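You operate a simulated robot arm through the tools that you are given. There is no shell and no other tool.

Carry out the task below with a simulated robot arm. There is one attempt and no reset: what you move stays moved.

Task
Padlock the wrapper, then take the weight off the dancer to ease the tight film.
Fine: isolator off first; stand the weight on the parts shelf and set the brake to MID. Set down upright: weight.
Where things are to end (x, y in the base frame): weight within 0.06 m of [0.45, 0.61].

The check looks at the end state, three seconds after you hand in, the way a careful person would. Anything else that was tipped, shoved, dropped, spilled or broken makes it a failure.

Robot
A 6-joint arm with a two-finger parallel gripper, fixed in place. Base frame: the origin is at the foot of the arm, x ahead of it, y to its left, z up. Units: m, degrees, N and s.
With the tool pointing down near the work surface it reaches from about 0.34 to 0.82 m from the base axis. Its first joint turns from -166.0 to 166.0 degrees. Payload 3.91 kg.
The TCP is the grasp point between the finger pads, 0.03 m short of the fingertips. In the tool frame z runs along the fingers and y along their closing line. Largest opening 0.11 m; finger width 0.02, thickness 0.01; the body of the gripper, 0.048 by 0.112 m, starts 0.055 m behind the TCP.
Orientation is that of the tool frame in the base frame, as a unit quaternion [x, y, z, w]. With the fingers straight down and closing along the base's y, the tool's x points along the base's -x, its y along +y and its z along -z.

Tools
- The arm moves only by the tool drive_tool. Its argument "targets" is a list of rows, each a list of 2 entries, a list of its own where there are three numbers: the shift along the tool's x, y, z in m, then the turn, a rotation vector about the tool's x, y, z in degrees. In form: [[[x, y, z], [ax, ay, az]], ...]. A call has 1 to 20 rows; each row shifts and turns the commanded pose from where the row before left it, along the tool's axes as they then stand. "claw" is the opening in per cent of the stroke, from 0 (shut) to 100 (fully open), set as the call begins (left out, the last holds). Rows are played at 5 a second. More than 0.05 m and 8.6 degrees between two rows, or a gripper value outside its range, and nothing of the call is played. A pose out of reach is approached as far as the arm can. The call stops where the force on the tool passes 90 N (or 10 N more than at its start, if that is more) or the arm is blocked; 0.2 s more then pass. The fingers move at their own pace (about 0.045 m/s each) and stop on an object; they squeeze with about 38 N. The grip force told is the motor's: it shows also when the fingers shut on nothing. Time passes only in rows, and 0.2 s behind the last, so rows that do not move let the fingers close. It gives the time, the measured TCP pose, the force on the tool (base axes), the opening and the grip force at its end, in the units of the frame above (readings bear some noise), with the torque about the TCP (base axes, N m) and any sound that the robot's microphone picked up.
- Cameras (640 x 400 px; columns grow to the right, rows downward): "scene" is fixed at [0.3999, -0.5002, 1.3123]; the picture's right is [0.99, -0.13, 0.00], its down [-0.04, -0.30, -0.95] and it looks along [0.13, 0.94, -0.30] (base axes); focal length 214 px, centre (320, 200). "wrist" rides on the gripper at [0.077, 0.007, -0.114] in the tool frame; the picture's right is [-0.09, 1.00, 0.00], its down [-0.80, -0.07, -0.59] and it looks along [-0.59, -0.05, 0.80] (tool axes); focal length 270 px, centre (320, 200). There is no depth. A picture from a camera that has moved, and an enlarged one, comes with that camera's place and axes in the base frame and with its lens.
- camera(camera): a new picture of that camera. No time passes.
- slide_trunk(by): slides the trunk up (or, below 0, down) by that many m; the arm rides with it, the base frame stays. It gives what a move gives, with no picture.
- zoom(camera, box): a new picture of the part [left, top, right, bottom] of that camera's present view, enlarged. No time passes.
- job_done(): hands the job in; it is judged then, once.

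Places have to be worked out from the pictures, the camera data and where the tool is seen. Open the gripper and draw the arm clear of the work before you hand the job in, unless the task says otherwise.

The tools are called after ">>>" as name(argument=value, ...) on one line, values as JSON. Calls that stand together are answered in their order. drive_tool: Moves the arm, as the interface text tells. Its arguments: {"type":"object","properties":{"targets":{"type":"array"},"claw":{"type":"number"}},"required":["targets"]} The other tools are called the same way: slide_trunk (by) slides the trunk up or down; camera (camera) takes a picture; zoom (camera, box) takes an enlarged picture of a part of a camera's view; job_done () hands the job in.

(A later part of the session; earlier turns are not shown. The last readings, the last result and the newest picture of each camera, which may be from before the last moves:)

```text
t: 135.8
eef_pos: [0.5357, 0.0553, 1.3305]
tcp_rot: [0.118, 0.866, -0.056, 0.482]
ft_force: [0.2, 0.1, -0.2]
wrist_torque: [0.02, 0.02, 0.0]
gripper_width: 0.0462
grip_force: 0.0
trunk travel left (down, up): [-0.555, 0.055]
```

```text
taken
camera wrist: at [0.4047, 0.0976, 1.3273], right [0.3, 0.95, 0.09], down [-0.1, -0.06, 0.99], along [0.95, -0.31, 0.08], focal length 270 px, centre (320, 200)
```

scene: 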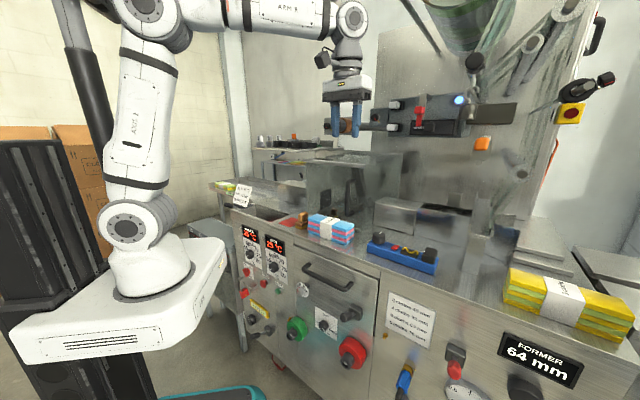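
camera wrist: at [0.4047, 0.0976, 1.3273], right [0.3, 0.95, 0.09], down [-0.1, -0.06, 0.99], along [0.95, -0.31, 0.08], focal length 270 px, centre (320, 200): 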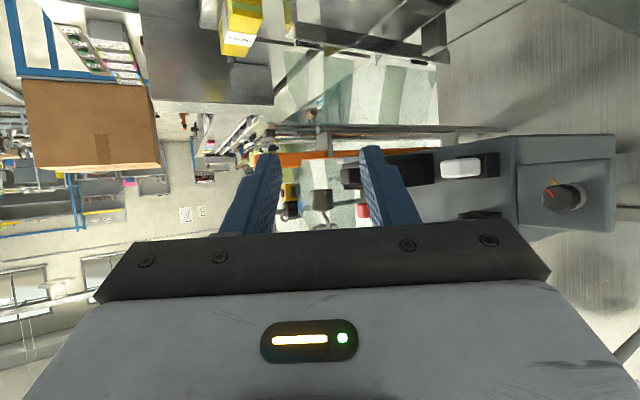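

The weight is visible between the fingers but its hook is hidden by the palm. I pitch up another 18° to move it up in the picture.

>>> drive_tool(targets=[[[0, 0, 0], [0, -6, 0]], [[0, 0, 0], [0, -6, 0]], [[0, 0, 0], [0, -6, 0]]], claw=60)

>>> camera(camera="wrist")

>>> zoom(camera="wrist", box=[260, 80, 400, 220])

```text
t: 136.6
eef_pos: [0.5355, 0.055, 1.33]
tcp_rot: [0.108, 0.78, -0.075, 0.611]
ft_force: [0.5, 0.3, -0.8]
wrist_torque: [0.0, -0.02, 0.02]
gripper_width: 0.0659
grip_force: 0.0
trunk travel left (down, up): [-0.555, 0.055]
```

```text
taken
camera wrist: at [0.4128, 0.0961, 1.285], right [0.28, 0.96, 0.1], down [-0.39, 0.02, 0.92], along [0.88, -0.29, 0.38], focal length 270 px, centre (320, 200)
```

wrist: 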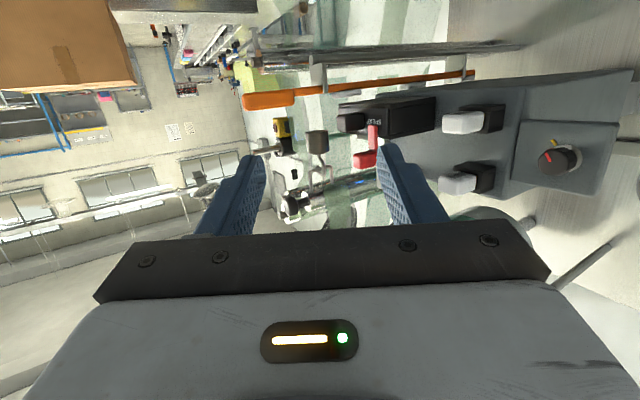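

```text
2.86 times, centred on (330, 150) of wrist
camera zoom: at [0.4128, 0.0961, 1.285], right [0.28, 0.96, 0.1], down [-0.39, 0.02, 0.92], along [0.88, -0.29, 0.38], focal length 772 px, centre (291, 343)
```

zoom: 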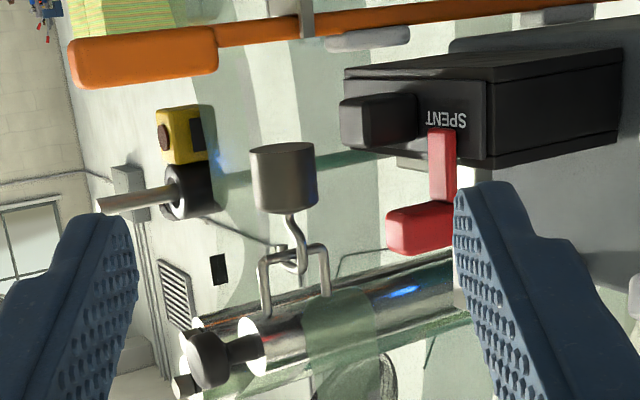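

Now I see the arrangement: the weight hangs by its hook on a U-staple crossbar under the dancer roller. Triangulated: weight centre [0.802, -0.029, 1.360], about 38 mm wide and 35 mm tall; crossbar at z≈1.399; roller bottom at about z=1.42. I move 10 cm closer to see which way the hook opens.

>>> drive_tool(targets=[[[0, 0, 0.035], [0, 0, 0]], [[0, 0, 0.035], [0, 0, 0]], [[-0.02, 0, 0.03], [0, 0, 0]]])

>>> zoom(camera="wrist", box=[260, 80, 400, 230])

>>> zoom(camera="scene", box=[445, 60, 505, 120])

```text
t: 137.4
eef_pos: [0.6379, 0.0284, 1.3266]
tcp_rot: [0.108, 0.781, -0.074, 0.611]
ft_force: [0.4, -0.3, 0.4]
wrist_torque: [0.01, -0.01, -0.02]
gripper_width: 0.0661
grip_force: 0.0
trunk travel left (down, up): [-0.555, 0.055]
```

```text
2.67 times, centred on (330, 155) of wrist
camera zoom: at [0.5138, 0.0695, 1.2812], right [0.28, 0.96, 0.1], down [-0.39, 0.02, 0.92], along [0.88, -0.3, 0.38], focal length 721 px, centre (293, 320)
```

zoom: 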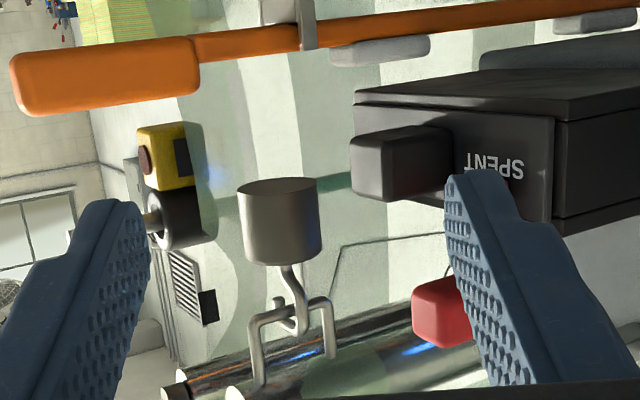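

```text
6.67 times, centred on (475, 90) of scene
camera zoom: at [0.3999, -0.5002, 1.3123], right [0.99, -0.13, 0.0], down [-0.04, -0.3, -0.95], along [0.13, 0.94, -0.3], focal length 1430 px, centre (-713, 933)
```

zoom: 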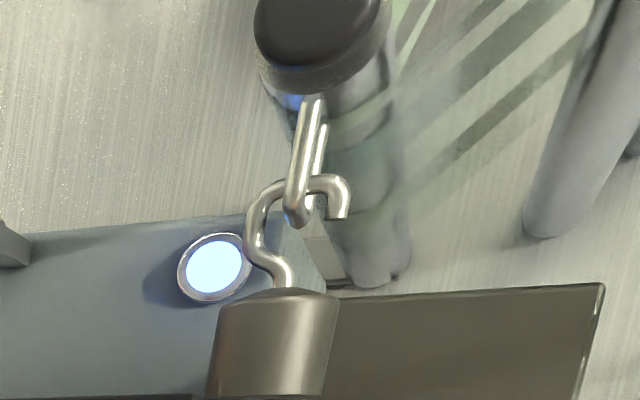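

The hook's closed side faces left (+t) and its short tip hangs on the right, so I must lift about 13 mm and then move left to free it. I'll grip it nearly horizontally, heading 45° (away from roller and orange lever). First I retreat, level the tool and yaw to 45°.

>>> drive_tool(targets=[[[0, 0, -0.04], [0, 0, 0]], [[0, 0, -0.04], [0, 0, 0]], [[0, 0, -0.03], [0, 0, 0]], [[0, 0, 0], [0, 7.55, 0]], [[0, 0, 0], [0, 7.55, 0]], [[0, 0, 0], [0, 7.55, 0]], [[0, 0, 0], [0, 7.55, 0]], [[0, 0, 0], [0, 7.55, 0]], [[0, 0, 0], [0, 7.55, 0]], [[0, 0, 0], [0, 7.55, 0]], [[0, 0, 0], [0, 7.55, 0]], [[0, 0, 0], [0, 7.55, 0]], [[0, 0, 0], [0, 7.55, 0]]], claw=48)

>>> drive_tool(targets=[[[0, 0, 0], [0, 0, -7.5]], [[0, 0, 0], [0, 0, -7.5]], [[0, 0, 0], [0, 0, -7.5]], [[0, 0, 0], [0, 0, -7.5]], [[0, 0, 0], [0, 0, -7.5]], [[0, 0, 0], [0, 0, -7.5]], [[0, 0, 0], [0, 0, -7.5]], [[0, 0, 0], [0, 0, -7.5]]])

```text
t: 140.2
eef_pos: [0.5283, 0.0574, 1.3454]
tcp_rot: [0.131, 0.991, 0.005, -0.003]
ft_force: [-0.4, -0.3, 0.1]
wrist_torque: [-0.01, 0.01, 0.02]
gripper_width: 0.0527
grip_force: 0.1
trunk travel left (down, up): [-0.555, 0.055]
```

```text
t: 142.0
eef_pos: [0.5283, 0.058, 1.3449]
tcp_rot: [-0.384, 0.923, 0.006, 0.0]
ft_force: [0.0, 0.0, -1.0]
wrist_torque: [-0.01, 0.01, -0.01]
gripper_width: 0.0531
grip_force: 0.0
trunk travel left (down, up): [-0.555, 0.055]
```

Vertical at heading 45°. I pitch up to 40° here (tool stays on the lower-left side of the forearm) and then travel right to t≈-0.587.

>>> drive_tool(targets=[[[0, 0, 0], [0, -8, 0]], [[0, 0, 0], [0, -8, 0]], [[0, 0, 0], [0, -8, 0]], [[0, 0, 0], [0, -8, 0]], [[0, 0, 0], [0, -8, 0]], [[0, -0.0424, 0], [0, 0, 0]], [[0, -0.0424, 0], [0, 0, 0]], [[0, -0.0424, 0], [0, 0, 0]], [[0, -0.0424, 0], [0, 0, 0]]])

>>> camera(camera="wrist")

>>> camera(camera="scene")

```text
t: 144.0
eef_pos: [0.6536, -0.0646, 1.3509]
tcp_rot: [-0.358, 0.866, 0.135, 0.323]
ft_force: [-1.4, -0.5, 0.0]
wrist_torque: [0.01, 0.0, 0.04]
gripper_width: 0.0528
grip_force: 0.1
trunk travel left (down, up): [-0.555, 0.055]
```

```text
taken
camera wrist: at [0.5539, -0.1544, 1.3878], right [-0.66, 0.75, 0.06], down [0.2, 0.1, 0.97], along [0.73, 0.65, -0.22], focal length 270 px, centre (320, 200)
```

wrist: 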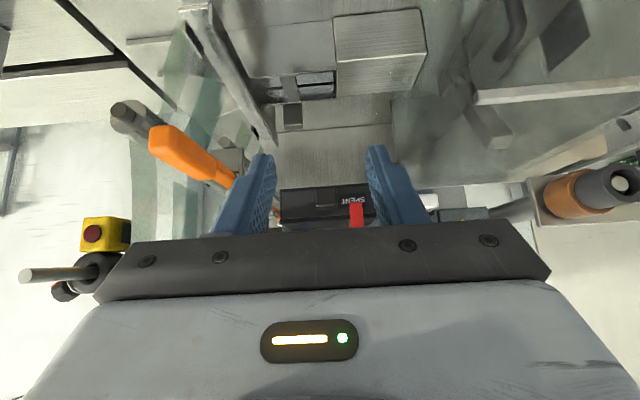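

```text
taken
```

scene: 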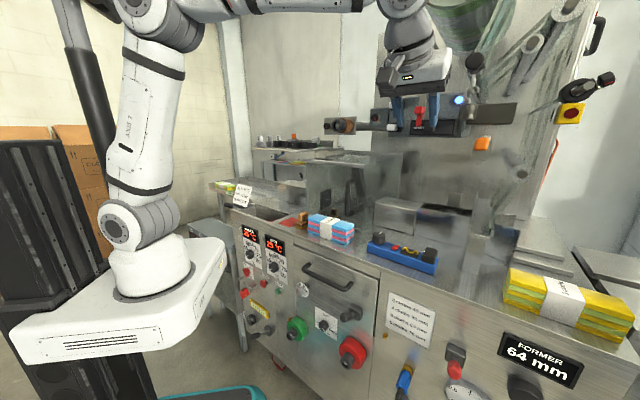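

I'm at n=0.417, t=-0.508 with ample clearance. I now pitch up to ~78° and move the remaining 8 cm right to line up with the weight.

>>> drive_tool(targets=[[[0, 0, -0.01], [0, -7.6, 0]], [[0, 0, 0], [0, -7.6, 0]], [[0, 0, 0], [0, -7.6, 0]], [[0, 0, 0], [0, -7.6, 0]], [[0, 0, 0], [0, -7.6, 0]], [[0, -0.04, 0], [0, 0, 0]], [[0, -0.039, 0], [0, 0, 0]]])

>>> camera(camera="wrist")

>>> camera(camera="scene")

```text
t: 145.6
eef_pos: [0.7045, -0.1252, 1.3594]
tcp_rot: [-0.294, 0.714, 0.243, 0.587]
ft_force: [-0.2, 0.1, -0.6]
wrist_torque: [-0.04, -0.01, 0.02]
gripper_width: 0.0529
grip_force: 0.0
trunk travel left (down, up): [-0.555, 0.055]
```

```text
taken
camera wrist: at [0.6095, -0.2111, 1.3056], right [-0.69, 0.72, 0.09], down [-0.25, -0.36, 0.9], along [0.68, 0.6, 0.43], focal length 270 px, centre (320, 200)
```

wrist: 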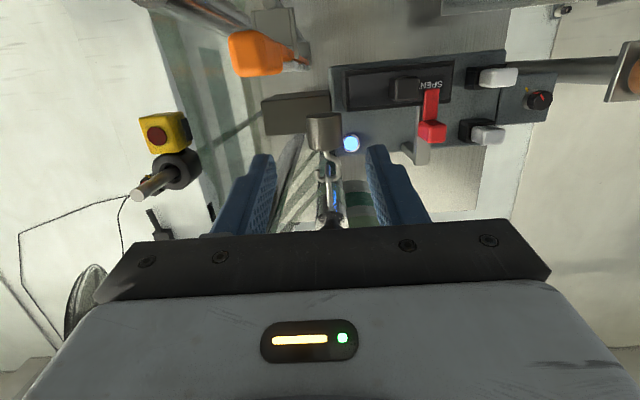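

```text
taken
```

scene: 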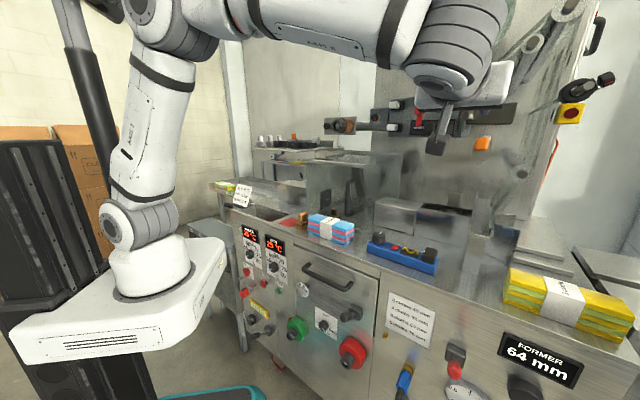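

Excellent view: the weight is straight ahead between the fingers. I zoom in to refine its position relative to the gripper.

>>> zoom(camera="wrist", box=[240, 70, 420, 240])

```text
2.35 times, centred on (330, 155) of wrist
camera zoom: at [0.6095, -0.2111, 1.3056], right [-0.69, 0.72, 0.09], down [-0.25, -0.36, 0.9], along [0.68, 0.6, 0.43], focal length 636 px, centre (296, 306)
```

zoom: 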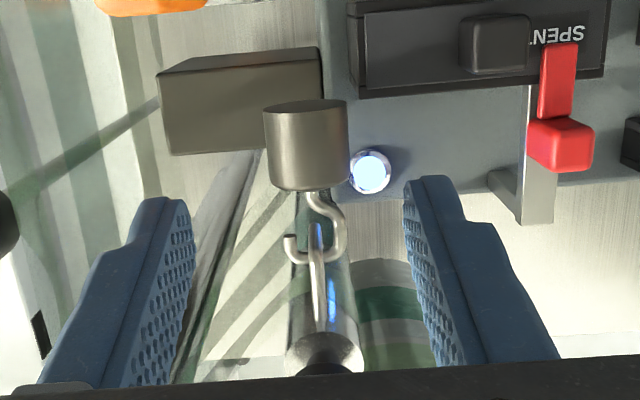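

Refined: weight axis at n=0.547, t=-0.5855, body z 1.342–1.373, about 35 mm in diameter. The approach corridor is clear of the roller cap above and of the orange lever below. I advance 137 mm along n to put the fingers around the body.

>>> drive_tool(targets=[[[-0.0055, 0.0003, 0.034], [0, 0, 0]], [[-0.0055, 0.0003, 0.034], [0, 0, 0]], [[-0.0055, 0.0003, 0.034], [0, 0, 0]], [[-0.0056, 0.0003, 0.0333], [0, 0, 0]]])

>>> camera(camera="wrist")

>>> zoom(camera="scene", box=[400, 50, 540, 160])

```text
t: 146.6
eef_pos: [0.7984, -0.0289, 1.3574]
tcp_rot: [-0.294, 0.713, 0.243, 0.588]
ft_force: [-12.9, -11.9, 1.3]
wrist_torque: [0.04, 0.3, 0.57]
gripper_width: 0.0535
grip_force: 0.5
trunk travel left (down, up): [-0.555, 0.055]
```

```text
taken
camera wrist: at [0.703, -0.1136, 1.3047], right [-0.69, 0.72, 0.09], down [-0.26, -0.36, 0.9], along [0.68, 0.6, 0.43], focal length 270 px, centre (320, 200)
```

wrist: 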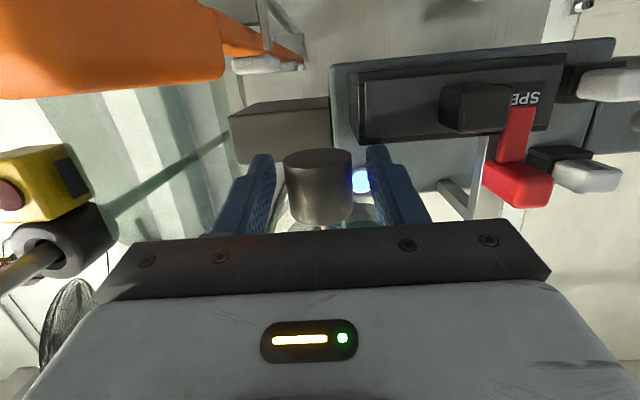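

```text
3.64 times, centred on (470, 105) of scene
camera zoom: at [0.3999, -0.5002, 1.3123], right [0.99, -0.13, 0.0], down [-0.04, -0.3, -0.95], along [0.13, 0.94, -0.3], focal length 780 px, centre (-226, 546)
```

zoom: 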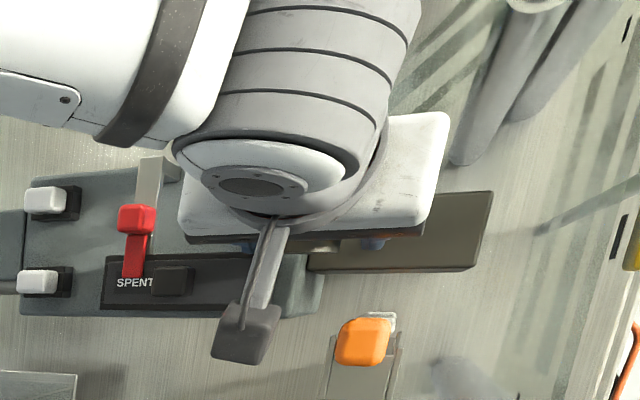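

There is about 17 N of contact: from the torque, the left fingertip is touching the face of the SPENT box behind the weight (n≈0.574). I back off 13 mm, which still leaves the finger pads around the weight's axis.

>>> drive_tool(targets=[[[0.0025, 0, -0.0128], [0, 0, 0]]])

>>> zoom(camera="wrist", box=[230, 100, 470, 240])

```text
t: 147.0
eef_pos: [0.7901, -0.037, 1.3551]
tcp_rot: [-0.295, 0.713, 0.244, 0.588]
ft_force: [-0.3, -1.0, 0.2]
wrist_torque: [-0.01, -0.01, 0.03]
gripper_width: 0.053
grip_force: 0.1
trunk travel left (down, up): [-0.555, 0.055]
```

```text
2.67 times, centred on (350, 170) of wrist
camera zoom: at [0.6956, -0.1217, 1.3027], right [-0.69, 0.72, 0.09], down [-0.25, -0.36, 0.9], along [0.68, 0.6, 0.43], focal length 721 px, centre (240, 280)
```

zoom: 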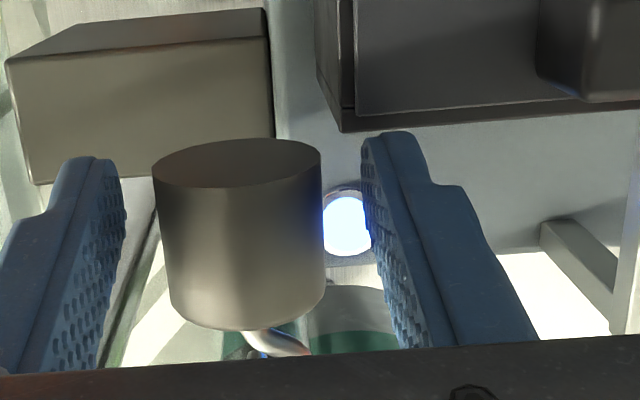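

Contact is gone and the weight sits centred between the fingers. I close the gripper on it.

>>> drive_tool(targets=[[[0, 0, 0], [0, 0, 0]], [[0, 0, 0], [0, 0, 0]], [[0, 0, 0], [0, 0, 0]], [[0, 0, 0], [0, 0, 0]]], claw=0)

>>> zoom(camera="wrist", box=[230, 100, 470, 240])

```text
t: 148.0
eef_pos: [0.7916, -0.0361, 1.3557]
tcp_rot: [-0.295, 0.713, 0.244, 0.587]
ft_force: [0.0, -1.3, -0.2]
wrist_torque: [0.04, -0.01, 0.02]
gripper_width: 0.0325
grip_force: 37.9
trunk travel left (down, up): [-0.555, 0.055]
```

```text
2.67 times, centred on (350, 170) of wrist
camera zoom: at [0.6963, -0.1207, 1.3027], right [-0.69, 0.72, 0.09], down [-0.25, -0.36, 0.9], along [0.68, 0.6, 0.43], focal length 721 px, centre (240, 280)
```

zoom: 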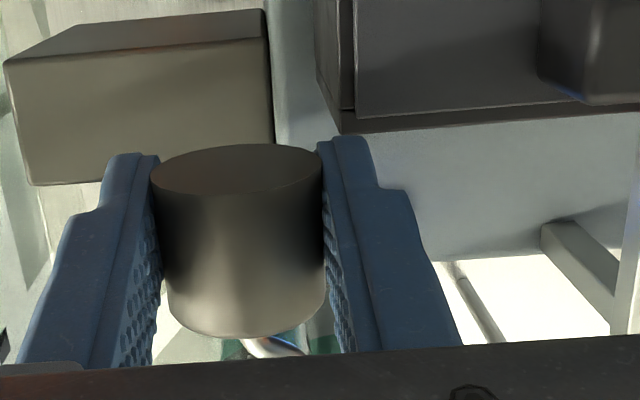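

Gripped (32.5 mm, 38 N). I lift 12 mm in two small steps to raise the hook off the crossbar.

>>> drive_tool(targets=[[[-0.0059, 0, -0.0012], [0, 0, 0]], [[-0.0059, 0, -0.0012], [0, 0, 0]]])

>>> zoom(camera="wrist", box=[230, 120, 470, 260])

>>> zoom(camera="scene", box=[420, 40, 520, 120])

```text
t: 148.6
eef_pos: [0.791, -0.0369, 1.3673]
tcp_rot: [-0.295, 0.713, 0.243, 0.588]
ft_force: [0.4, 0.5, -2.8]
wrist_torque: [-0.04, 0.04, 0.05]
gripper_width: 0.0325
grip_force: 38.1
trunk travel left (down, up): [-0.555, 0.055]
```

```text
2.67 times, centred on (350, 190) of wrist
camera zoom: at [0.6952, -0.121, 1.3143], right [-0.69, 0.72, 0.09], down [-0.25, -0.35, 0.9], along [0.68, 0.6, 0.43], focal length 721 px, centre (240, 227)
```

zoom: 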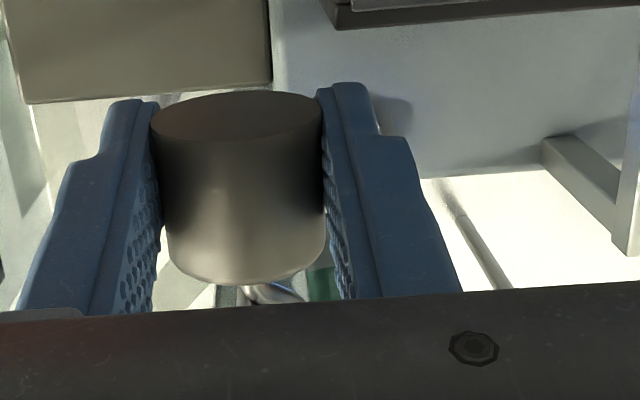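

```text
5.00 times, centred on (470, 80) of scene
camera zoom: at [0.3999, -0.5002, 1.3123], right [0.99, -0.13, 0.0], down [-0.04, -0.3, -0.95], along [0.13, 0.94, -0.3], focal length 1072 px, centre (-430, 800)
```

zoom: 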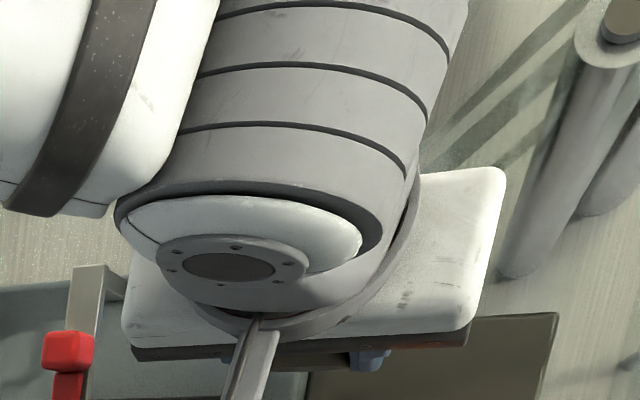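

The full load (about 2.8 N) is now on the gripper, so the hook is off the bar. I lift another 1.5 mm and slide left (+t) 14 mm, watching the force.

>>> drive_tool(targets=[[[-0.0015, 0, -0.0003], [0, 0, 0]], [[0, 0.005, 0], [0, 0, 0]], [[0, 0.005, 0], [0, 0, 0]], [[0, 0.004, 0], [0, 0, 0]]])

>>> zoom(camera="wrist", box=[230, 120, 470, 260])

```text
t: 149.6
eef_pos: [0.7793, -0.0253, 1.3688]
tcp_rot: [-0.295, 0.714, 0.243, 0.587]
ft_force: [0.6, 1.0, -0.9]
wrist_torque: [0.0, 0.04, 0.01]
gripper_width: 0.0327
grip_force: 37.6
trunk travel left (down, up): [-0.555, 0.055]
```

```text
2.67 times, centred on (350, 190) of wrist
camera zoom: at [0.6853, -0.1104, 1.3164], right [-0.69, 0.72, 0.09], down [-0.25, -0.36, 0.9], along [0.68, 0.6, 0.43], focal length 721 px, centre (240, 227)
```

zoom: 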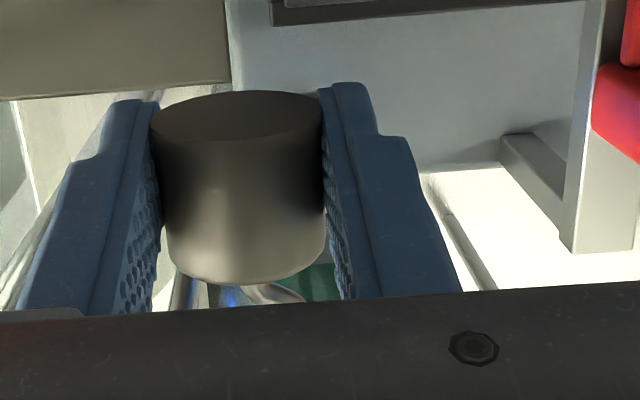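

No resistance; the staple is now to the left of the hook in the picture. I continue another 20 mm left.

>>> drive_tool(targets=[[[0, 0.005, 0], [0, 0, 0]], [[0, 0.005, 0], [0, 0, 0]], [[0, 0.005, 0], [0, 0, 0]], [[0, 0.005, 0], [0, 0, 0]]])

>>> camera(camera="wrist")

>>> zoom(camera="wrist", box=[230, 120, 470, 260])

```text
t: 150.6
eef_pos: [0.7663, -0.0129, 1.3699]
tcp_rot: [-0.295, 0.713, 0.244, 0.588]
ft_force: [0.0, -0.3, -1.1]
wrist_torque: [-0.01, 0.0, -0.03]
gripper_width: 0.0327
grip_force: 37.6
trunk travel left (down, up): [-0.555, 0.055]
```

```text
taken
camera wrist: at [0.6714, -0.097, 1.3165], right [-0.69, 0.72, 0.09], down [-0.25, -0.35, 0.9], along [0.68, 0.6, 0.43], focal length 270 px, centre (320, 200)
```

wrist: 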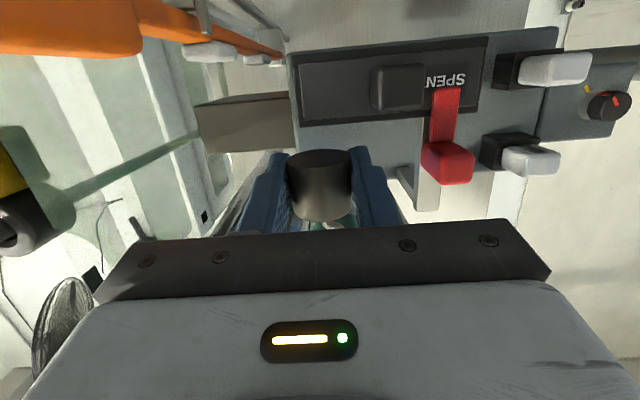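

```text
2.67 times, centred on (350, 190) of wrist
camera zoom: at [0.6714, -0.097, 1.3165], right [-0.69, 0.72, 0.09], down [-0.25, -0.35, 0.9], along [0.68, 0.6, 0.43], focal length 721 px, centre (240, 227)
```

zoom: 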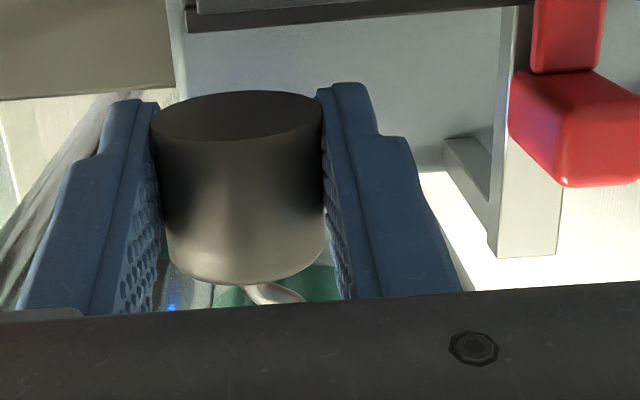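

The hook is now 34 mm left of the staple and free. I retreat straight back (−n) by 13 cm.

>>> drive_tool(targets=[[[0.0058, 0, -0.0294], [0, 0, 0]], [[0.0067, 0, -0.0343], [0, 0, 0]], [[0.0067, 0, -0.0343], [0, 0, 0]], [[0.0067, 0, -0.0343], [0, 0, 0]]])

>>> camera(camera="wrist")

>>> camera(camera="scene")

```text
t: 151.6
eef_pos: [0.6698, -0.1094, 1.368]
tcp_rot: [-0.295, 0.713, 0.243, 0.587]
ft_force: [0.4, 0.1, -0.8]
wrist_torque: [-0.05, 0.0, 0.0]
gripper_width: 0.0327
grip_force: 37.9
trunk travel left (down, up): [-0.555, 0.055]
```

```text
taken
camera wrist: at [0.5753, -0.1932, 1.3157], right [-0.69, 0.72, 0.09], down [-0.25, -0.36, 0.9], along [0.67, 0.6, 0.43], focal length 270 px, centre (320, 200)
```

wrist: 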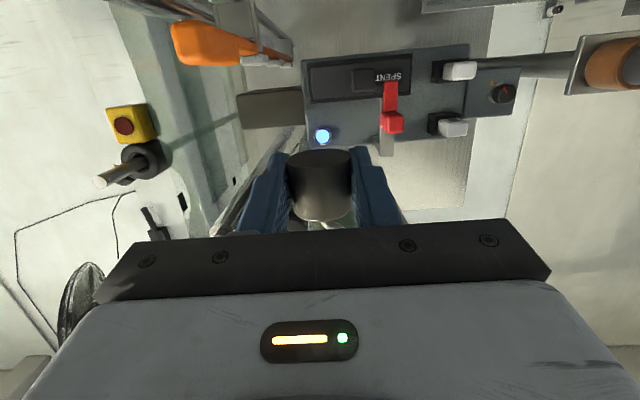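

```text
taken
```

scene: 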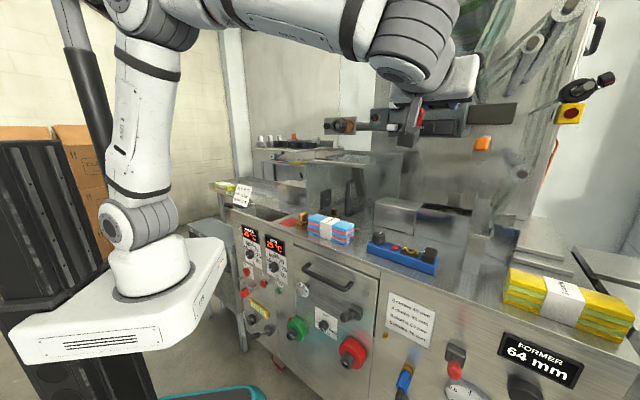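

The weight is free in the gripper. I reduce the pitch to 40° for transport (keeps the wrist in a good range) and travel back left.

>>> drive_tool(targets=[[[0, 0, 0], [0, 7.8, 0]], [[0, 0, 0], [0, 7.8, 0]], [[0, 0, 0], [0, 7.8, 0]], [[0, 0, 0], [0, 7.8, 0]], [[0, 0, 0], [0, 7.8, 0]], [[0, 0.0424, 0], [0, 0, 0]], [[0, 0.0424, 0], [0, 0, 0]], [[0, 0.0424, 0], [0, 0, 0]], [[0, 0.0424, 0], [0, 0, 0]], [[0, 0.0424, 0], [0, 0, 0]]])

>>> camera(camera="scene")

>>> zoom(camera="scene", box=[420, 20, 540, 130])

```text
t: 153.8
eef_pos: [0.5215, 0.0427, 1.3705]
tcp_rot: [-0.36, 0.868, 0.131, 0.316]
ft_force: [0.0, -0.1, -2.3]
wrist_torque: [0.0, -0.04, -0.03]
gripper_width: 0.0326
grip_force: 37.8
trunk travel left (down, up): [-0.555, 0.055]
```

```text
taken
```

scene: 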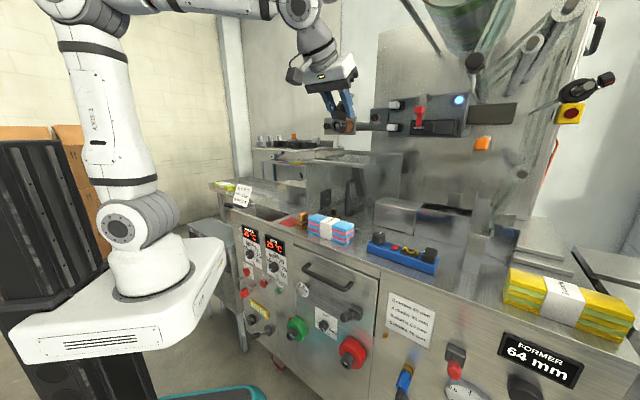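

```text
3.64 times, centred on (480, 75) of scene
camera zoom: at [0.3999, -0.5002, 1.3123], right [0.99, -0.13, 0.0], down [-0.04, -0.3, -0.95], along [0.13, 0.94, -0.3], focal length 780 px, centre (-262, 654)
```

zoom: 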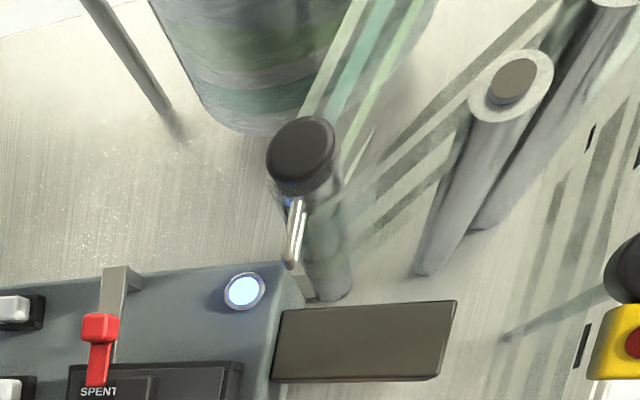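

The dancer and its staple are undisturbed and the weight is held. I continue left at 30° pitch, easing down to z≈1.28 and out to n≈0.45.

>>> drive_tool(targets=[[[0, 0, 0], [0, 5, 0]], [[0, 0, 0], [0, 5, 0]], [[0, 0.043, 0.0147], [0, 0, 0]], [[0, 0.043, 0.0147], [0, 0, 0]], [[0, 0.043, 0.0147], [0, 0, 0]], [[0, 0.043, 0.0147], [0, 0, 0]], [[0, 0.043, 0.0147], [0, 0, 0]], [[0, 0.043, 0.0147], [0, 0, 0]], [[0, 0.043, 0.0147], [0, 0, 0]]])

>>> camera(camera="scene")

```text
t: 155.8
eef_pos: [0.3437, 0.2937, 1.2802]
tcp_rot: [-0.37, 0.892, 0.099, 0.24]
ft_force: [0.1, 0.4, -1.3]
wrist_torque: [-0.04, 0.03, 0.04]
gripper_width: 0.0325
grip_force: 37.9
trunk travel left (down, up): [-0.555, 0.055]
```

```text
taken
```

scene: 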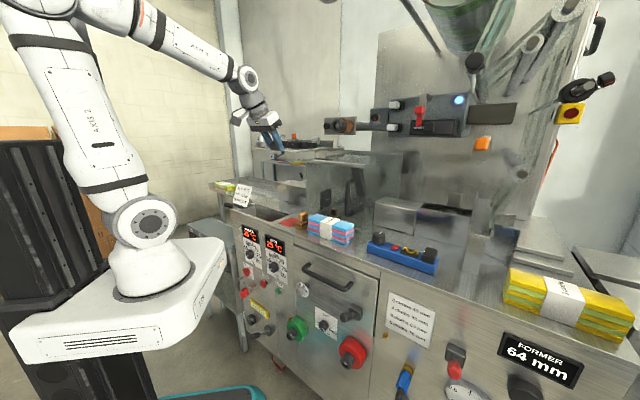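

I'm at n=0.45, t=-0.035. The direct placement behind the ink boxes isn't possible with this nearly horizontal hold, so I'll first stand the weight on the clear front strip of the shelf (n≈0.62, t≈0.095), then regrasp from a steep angle. Next I move over in front of that strip, yaw to heading 30° and pitch back up.

>>> drive_tool(targets=[[[-0.0115, 0.034, -0.0047], [0, 0, 0]], [[-0.0115, 0.034, -0.0047], [0, 0, 0]], [[-0.0115, 0.034, -0.0047], [0, 0, 0]], [[-0.0115, 0.034, -0.0047], [0, 0, 0]], [[0, 0, 0], [3.75, 0, 6.5]], [[0, 0, 0], [3.75, 0, 6.5]], [[0, 0, 0], [0, -7, 0]], [[0, 0, 0], [0, -7, 0]], [[0, 0, 0], [0, -7, 0]], [[0, 0, 0], [0, -7, 0]]])

>>> camera(camera="wrist")

>>> camera(camera="scene")

```text
t: 158.0
eef_pos: [0.2686, 0.4099, 1.3205]
tcp_rot: [-0.227, 0.844, 0.128, 0.469]
ft_force: [0.2, -0.5, -1.2]
wrist_torque: [-0.04, 0.02, -0.04]
gripper_width: 0.0328
grip_force: 38.1
trunk travel left (down, up): [-0.555, 0.055]
```

```text
taken
camera wrist: at [0.1464, 0.3469, 1.3162], right [-0.46, 0.89, 0.08], down [-0.03, -0.1, 0.99], along [0.89, 0.45, 0.08], focal length 270 px, centre (320, 200)
```

wrist: 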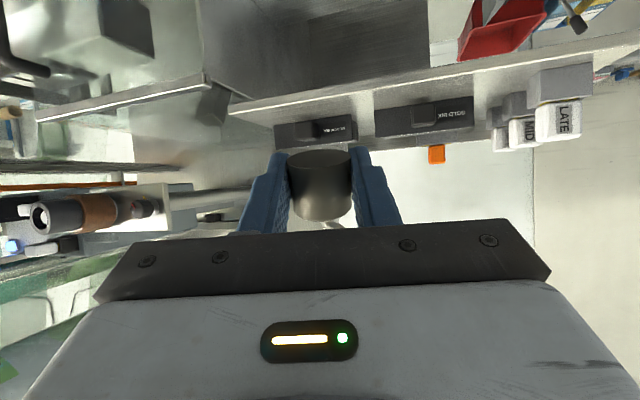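

```text
taken
```

scene: 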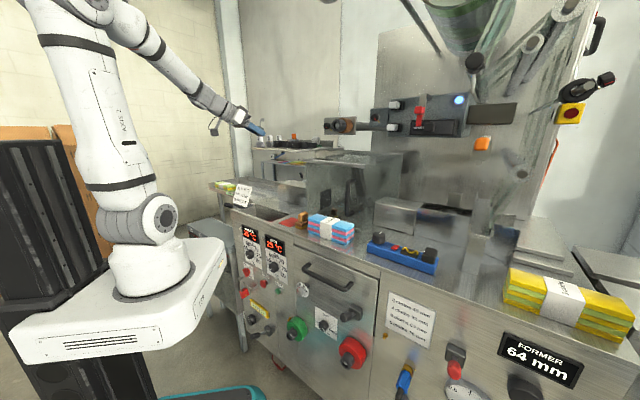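

Heading is 30° and pitch 58°, with the weight secure and the shelf ahead. I pitch up the last 21° so the weight stands upright.

>>> drive_tool(targets=[[[0, 0, 0], [0, -7, 0]], [[0, 0, 0], [0, -7, 0]], [[0, 0, 0], [0, -6.8, 0]]])

>>> camera(camera="wrist")

>>> zoom(camera="scene", box=[200, 90, 320, 180])

```text
t: 158.8
eef_pos: [0.2697, 0.4107, 1.3199]
tcp_rot: [-0.2, 0.746, 0.165, 0.613]
ft_force: [-0.3, -0.5, -1.4]
wrist_torque: [0.01, 0.02, 0.01]
gripper_width: 0.0326
grip_force: 38.2
trunk travel left (down, up): [-0.555, 0.055]
```

```text
taken
camera wrist: at [0.1557, 0.3524, 1.2677], right [-0.48, 0.87, 0.09], down [-0.34, -0.28, 0.9], along [0.81, 0.41, 0.43], focal length 270 px, centre (320, 200)
```

wrist: 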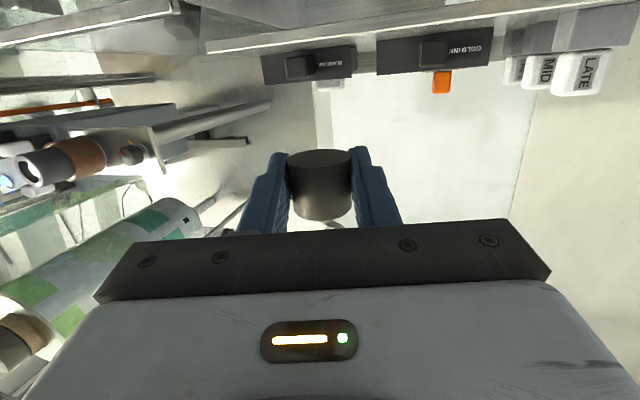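

```text
4.44 times, centred on (260, 135) of scene
camera zoom: at [0.3999, -0.5002, 1.3123], right [0.99, -0.13, 0.0], down [-0.04, -0.3, -0.95], along [0.13, 0.94, -0.3], focal length 953 px, centre (587, 489)
```

zoom: 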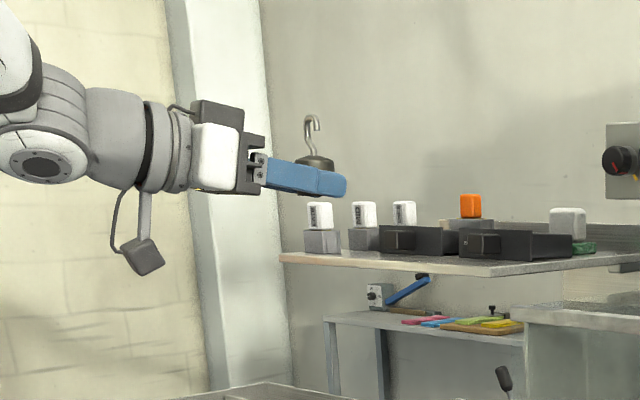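

The weight stands upright with its hook up. Its base is about 13 mm below the TCP, slightly above the tilted fingertips, so I pitch 7° more to give the fingertips clearance. Then I move over the shelf's front strip at z≈1.29.

>>> drive_tool(targets=[[[0, 0, 0], [0, -7, 0]], [[0.0073, 0.0126, 0.0394], [0, 0, 0]], [[0.0073, 0.0126, 0.0394], [0, 0, 0]], [[0.0072, 0.0126, 0.0393], [0, 0, 0]]])

>>> camera(camera="wrist")

>>> zoom(camera="scene", box=[230, 100, 350, 180])

```text
t: 159.8
eef_pos: [0.3493, 0.5016, 1.2876]
tcp_rot: [-0.189, 0.708, 0.176, 0.658]
ft_force: [-0.6, -0.7, -1.9]
wrist_torque: [-0.01, 0.01, 0.0]
gripper_width: 0.0324
grip_force: 38.5
trunk travel left (down, up): [-0.555, 0.055]
```

```text
taken
camera wrist: at [0.2422, 0.4473, 1.2199], right [-0.49, 0.87, 0.09], down [-0.43, -0.33, 0.84], along [0.76, 0.38, 0.53], focal length 270 px, centre (320, 200)
```

wrist: 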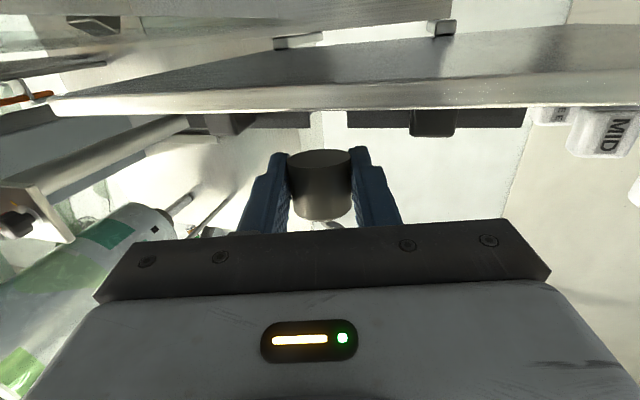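

```text
5.00 times, centred on (290, 140) of scene
camera zoom: at [0.3999, -0.5002, 1.3123], right [0.99, -0.13, 0.0], down [-0.04, -0.3, -0.95], along [0.13, 0.94, -0.3], focal length 1072 px, centre (470, 500)
```

zoom: 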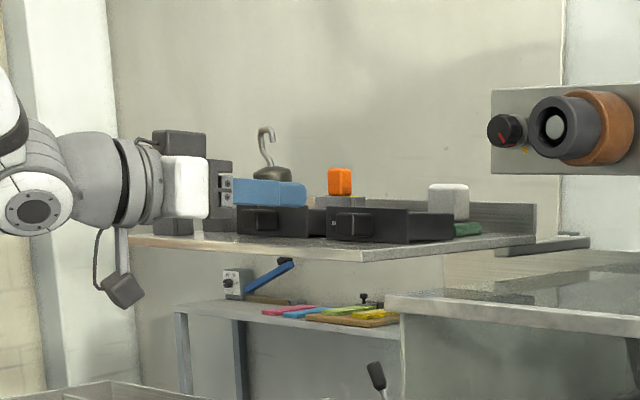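

I'm above the strip at n=0.602, t=0.108 with about 3.5 cm to go. I descend 22 mm first, then continue in 4 mm steps while watching the vertical force.

>>> drive_tool(targets=[[[0.011, 0, 0.0008], [0, 0, 0]], [[0.011, 0, 0.0008], [0, 0, 0]]])

>>> drive_tool(targets=[[[0.004, 0, 0.0003], [0, 0, 0]], [[0.003, 0, 0.0002], [0, 0, 0]]])

>>> zoom(camera="scene", box=[260, 110, 320, 160])

```text
t: 160.4
eef_pos: [0.3493, 0.5011, 1.2664]
tcp_rot: [-0.189, 0.708, 0.176, 0.658]
ft_force: [-0.5, -0.4, -1.4]
wrist_torque: [-0.02, 0.04, -0.02]
gripper_width: 0.0325
grip_force: 38.2
trunk travel left (down, up): [-0.555, 0.055]
```

```text
t: 161.0
eef_pos: [0.3513, 0.5009, 1.2607]
tcp_rot: [-0.189, 0.707, 0.176, 0.658]
ft_force: [-0.4, -0.2, -0.8]
wrist_torque: [-0.02, -0.01, 0.03]
gripper_width: 0.0327
grip_force: 38.5
trunk travel left (down, up): [-0.555, 0.055]
```

```text
8.00 times, centred on (290, 135) of scene
camera zoom: at [0.3999, -0.5002, 1.3123], right [0.99, -0.13, 0.0], down [-0.04, -0.3, -0.95], along [0.13, 0.94, -0.3], focal length 1716 px, centre (560, 720)
```

zoom: 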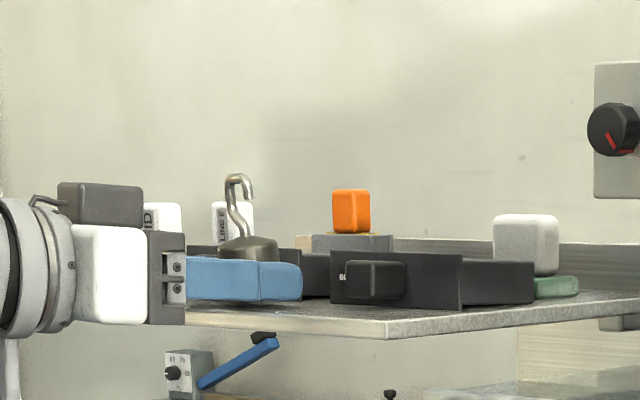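

Still no contact at z=1.261. I continue down in 3 mm and 2 mm steps.

>>> drive_tool(targets=[[[0.003, 0, 0.0002], [0, 0, 0]]])

>>> drive_tool(targets=[[[0.0025, 0, 0.0002], [0, 0, 0]]])

>>> drive_tool(targets=[[[0.0015, 0, 0.0001], [0, 0, 0]]])

```text
t: 161.4
eef_pos: [0.3498, 0.5003, 1.2582]
tcp_rot: [-0.189, 0.707, 0.177, 0.658]
ft_force: [0.7, 0.3, 2.6]
wrist_torque: [0.0, 0.0, -0.03]
gripper_width: 0.0328
grip_force: 38.7
trunk travel left (down, up): [-0.555, 0.055]
```

```text
t: 161.8
eef_pos: [0.3511, 0.5004, 1.2573]
tcp_rot: [-0.187, 0.707, 0.176, 0.659]
ft_force: [3.1, 2.8, 18.1]
wrist_torque: [0.05, 0.05, -0.02]
gripper_width: 0.0325
grip_force: 37.8
trunk travel left (down, up): [-0.555, 0.055]
```

```text
t: 162.2
eef_pos: [0.3497, 0.5, 1.2573]
tcp_rot: [-0.188, 0.706, 0.178, 0.659]
ft_force: [1.8, 3.9, 28.0]
wrist_torque: [0.02, -0.33, 0.0]
gripper_width: 0.0329
grip_force: 38.2
trunk travel left (down, up): [-0.555, 0.055]
```

Contact made at z≈1.2575 under the weight (torque confirms the contact point is beneath it). I relieve the pressure by 2.5 mm and open the gripper to let it stand.

>>> drive_tool(targets=[[[-0.003, 0, -0.0002], [0, 3, 0]], [[0, 0, 0], [0, 0, 0]]])

>>> drive_tool(targets=[[[0, 0, 0], [0, 0, 0]], [[0, 0, 0], [0, 0, 0]], [[0, 0, 0], [0, 0, 0]]], claw=46)

>>> zoom(camera="scene", box=[260, 110, 320, 160])

>>> camera(camera="wrist")

```text
t: 162.8
eef_pos: [0.3505, 0.5002, 1.2595]
tcp_rot: [-0.193, 0.724, 0.172, 0.64]
ft_force: [4.4, 6.4, 28.5]
wrist_torque: [0.13, -1.0, 0.47]
gripper_width: 0.0327
grip_force: 37.7
trunk travel left (down, up): [-0.555, 0.055]
```

```text
t: 163.6
eef_pos: [0.3488, 0.5028, 1.258]
tcp_rot: [-0.196, 0.722, 0.174, 0.641]
ft_force: [-5.8, 18.7, 28.4]
wrist_torque: [0.22, -0.84, 0.59]
gripper_width: 0.0424
grip_force: 0.1
trunk travel left (down, up): [-0.555, 0.055]
```

```text
8.00 times, centred on (290, 135) of scene
camera zoom: at [0.3999, -0.5002, 1.3123], right [0.99, -0.13, 0.0], down [-0.04, -0.3, -0.95], along [0.13, 0.94, -0.3], focal length 1716 px, centre (560, 720)
```

zoom: 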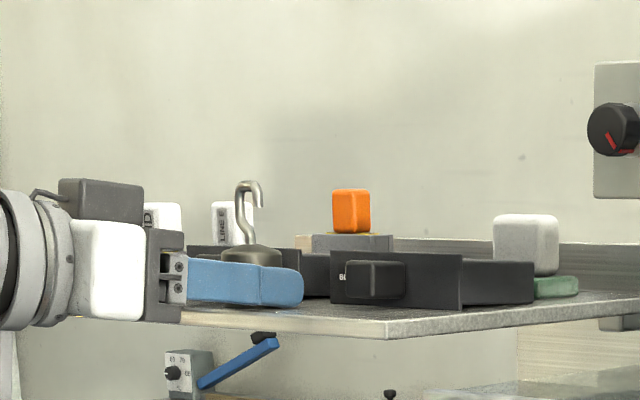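

```text
taken
camera wrist: at [0.2387, 0.4474, 1.1967], right [-0.49, 0.87, 0.09], down [-0.39, -0.31, 0.87], along [0.78, 0.39, 0.49], focal length 270 px, centre (320, 200)
```

wrist: 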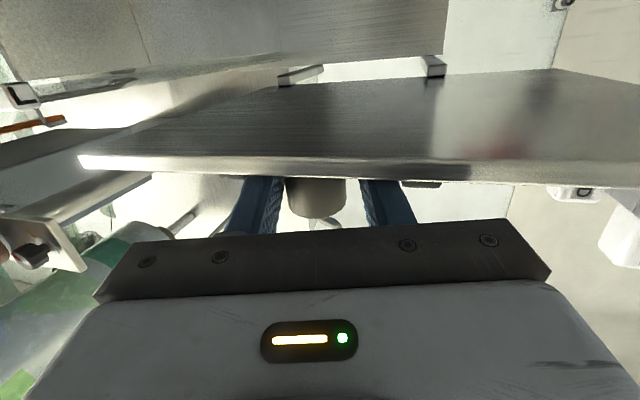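

The weight is released and standing, but the fingertips press on the shelf (28 N), which also held back the opening. I raise the tool 4 mm to unload them.

>>> drive_tool(targets=[[[-0.003, 0, 0], [0, 0, 0]], [[-0.002, 0, 0], [0, 0, 0]]])

>>> zoom(camera="scene", box=[260, 110, 320, 160])

>>> zoom(camera="wrist", box=[200, 140, 460, 260])

```text
t: 164.2
eef_pos: [0.3528, 0.4992, 1.2584]
tcp_rot: [-0.194, 0.727, 0.17, 0.636]
ft_force: [-9.5, -7.8, 6.4]
wrist_torque: [0.39, -0.21, 0.36]
gripper_width: 0.0507
grip_force: 0.1
trunk travel left (down, up): [-0.555, 0.055]
```

```text
8.00 times, centred on (290, 135) of scene
camera zoom: at [0.3999, -0.5002, 1.3123], right [0.99, -0.13, 0.0], down [-0.04, -0.3, -0.95], along [0.13, 0.94, -0.3], focal length 1716 px, centre (560, 720)
```

zoom: 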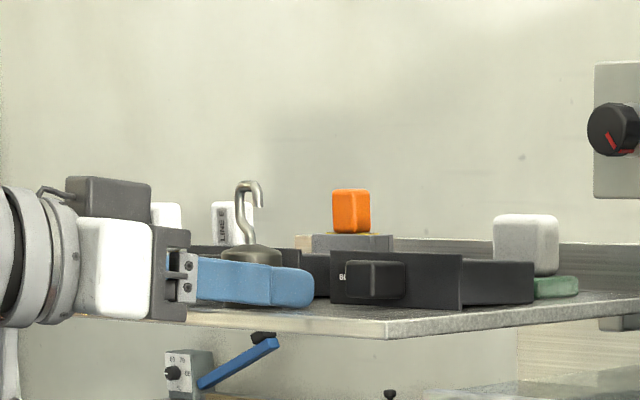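

```text
2.46 times, centred on (330, 200) of wrist
camera zoom: at [0.2417, 0.444, 1.1982], right [-0.49, 0.87, 0.09], down [-0.39, -0.3, 0.87], along [0.78, 0.39, 0.48], focal length 665 px, centre (295, 200)
```

zoom: 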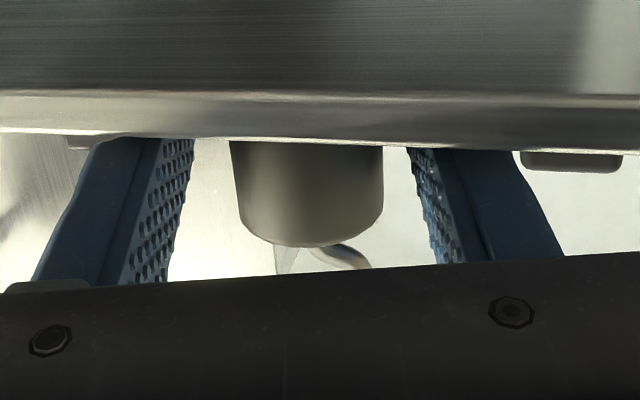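

There is still a small residual contact (about 12 N). I raise another 5 mm and check again.

>>> drive_tool(targets=[[[-0.003, 0, 0], [0, 0, 0]], [[-0.003, 0, 0], [0, 0, 0]]])

>>> zoom(camera="scene", box=[260, 110, 320, 160])

```text
t: 164.8
eef_pos: [0.3533, 0.501, 1.2669]
tcp_rot: [-0.194, 0.725, 0.171, 0.638]
ft_force: [-0.4, 0.9, 0.3]
wrist_torque: [0.0, -0.02, 0.02]
gripper_width: 0.0509
grip_force: 0.0
trunk travel left (down, up): [-0.555, 0.055]
```

```text
8.00 times, centred on (290, 135) of scene
camera zoom: at [0.3999, -0.5002, 1.3123], right [0.99, -0.13, 0.0], down [-0.04, -0.3, -0.95], along [0.13, 0.94, -0.3], focal length 1716 px, centre (560, 720)
```

zoom: 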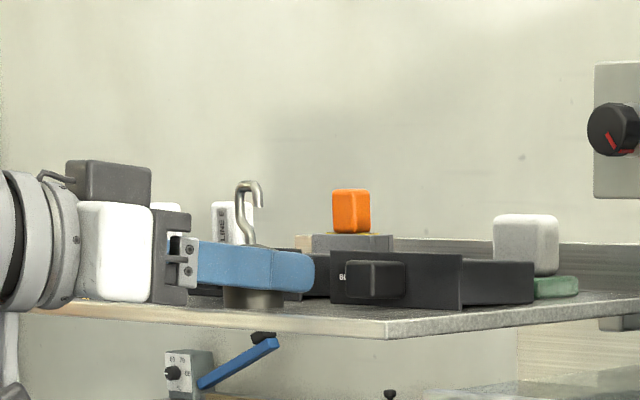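

The tool is unloaded and the weight stands upright on the shelf's front strip. I retreat 11 cm straight back.

>>> drive_tool(targets=[[[0, 0, -0.03], [0, 0, 0]], [[0, 0, -0.04], [0, 0, 0]], [[0, 0, -0.04], [0, 0, 0]]])

>>> zoom(camera="scene", box=[260, 110, 320, 160])

>>> camera(camera="wrist")

```text
t: 165.6
eef_pos: [0.2585, 0.4466, 1.2784]
tcp_rot: [-0.194, 0.725, 0.172, 0.639]
ft_force: [0.2, -0.5, -0.2]
wrist_torque: [-0.01, -0.04, 0.03]
gripper_width: 0.0506
grip_force: 0.1
trunk travel left (down, up): [-0.555, 0.055]
```

```text
8.00 times, centred on (290, 135) of scene
camera zoom: at [0.3999, -0.5002, 1.3123], right [0.99, -0.13, 0.0], down [-0.04, -0.3, -0.95], along [0.13, 0.94, -0.3], focal length 1716 px, centre (560, 720)
```

zoom: 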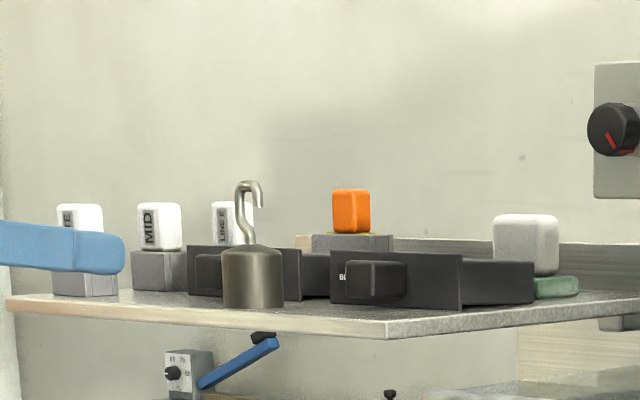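

```text
taken
camera wrist: at [0.1472, 0.3911, 1.2187], right [-0.49, 0.87, 0.09], down [-0.39, -0.31, 0.87], along [0.78, 0.39, 0.49], focal length 270 px, centre (320, 200)
```

wrist: 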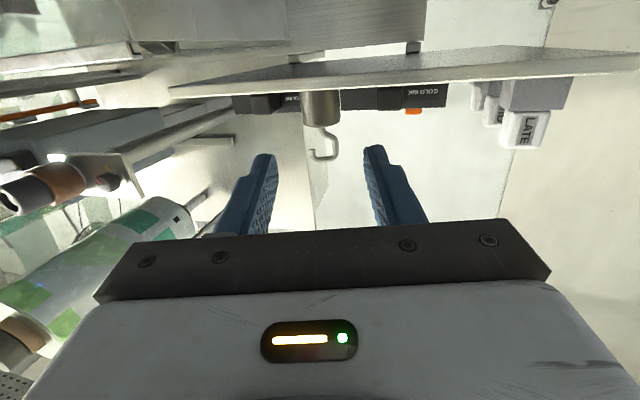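

The weight stands upright at the front of the shelf (body ~30 mm tall, hook top ~74 mm above shelf). Now I prepare the steep regrasp: rise 8 cm, pitch down to about 30° from vertical and yaw back to heading 45°.

>>> drive_tool(targets=[[[-0.04, 0, -0.0056], [0, 0, 0]], [[-0.04, 0, -0.0056], [0, 0, 0]], [[0, 0, 0], [0, 7.5, 0]], [[0, 0, 0], [0, 7.5, 0]], [[0, 0, 0], [0, 7.5, 0]], [[0, 0, 0], [0, 7.5, 0]], [[0, 0, 0], [0, 7.5, 0]], [[0, 0, 0], [0, 7.5, 0]], [[0, 0, 0], [0, 7, 0]], [[0, 0, 0], [-3.75, 0, -6.5]], [[0, 0, 0], [-3.75, 0, -6.5]]])

>>> camera(camera="wrist")

```text
t: 168.0
eef_pos: [0.257, 0.4457, 1.3643]
tcp_rot: [-0.371, 0.89, 0.101, 0.246]
ft_force: [-0.3, 0.5, 0.4]
wrist_torque: [0.0, 0.03, 0.0]
gripper_width: 0.0508
grip_force: 0.1
trunk travel left (down, up): [-0.555, 0.055]
```

```text
taken
camera wrist: at [0.1643, 0.3627, 1.4225], right [-0.65, 0.76, 0.04], down [0.32, 0.22, 0.92], along [0.69, 0.61, -0.39], focal length 270 px, centre (320, 200)
```

wrist: 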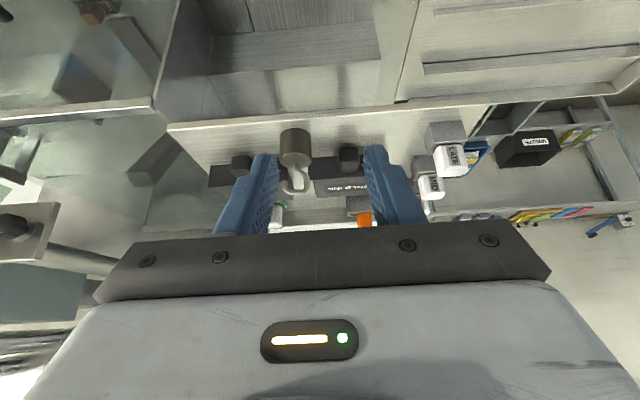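

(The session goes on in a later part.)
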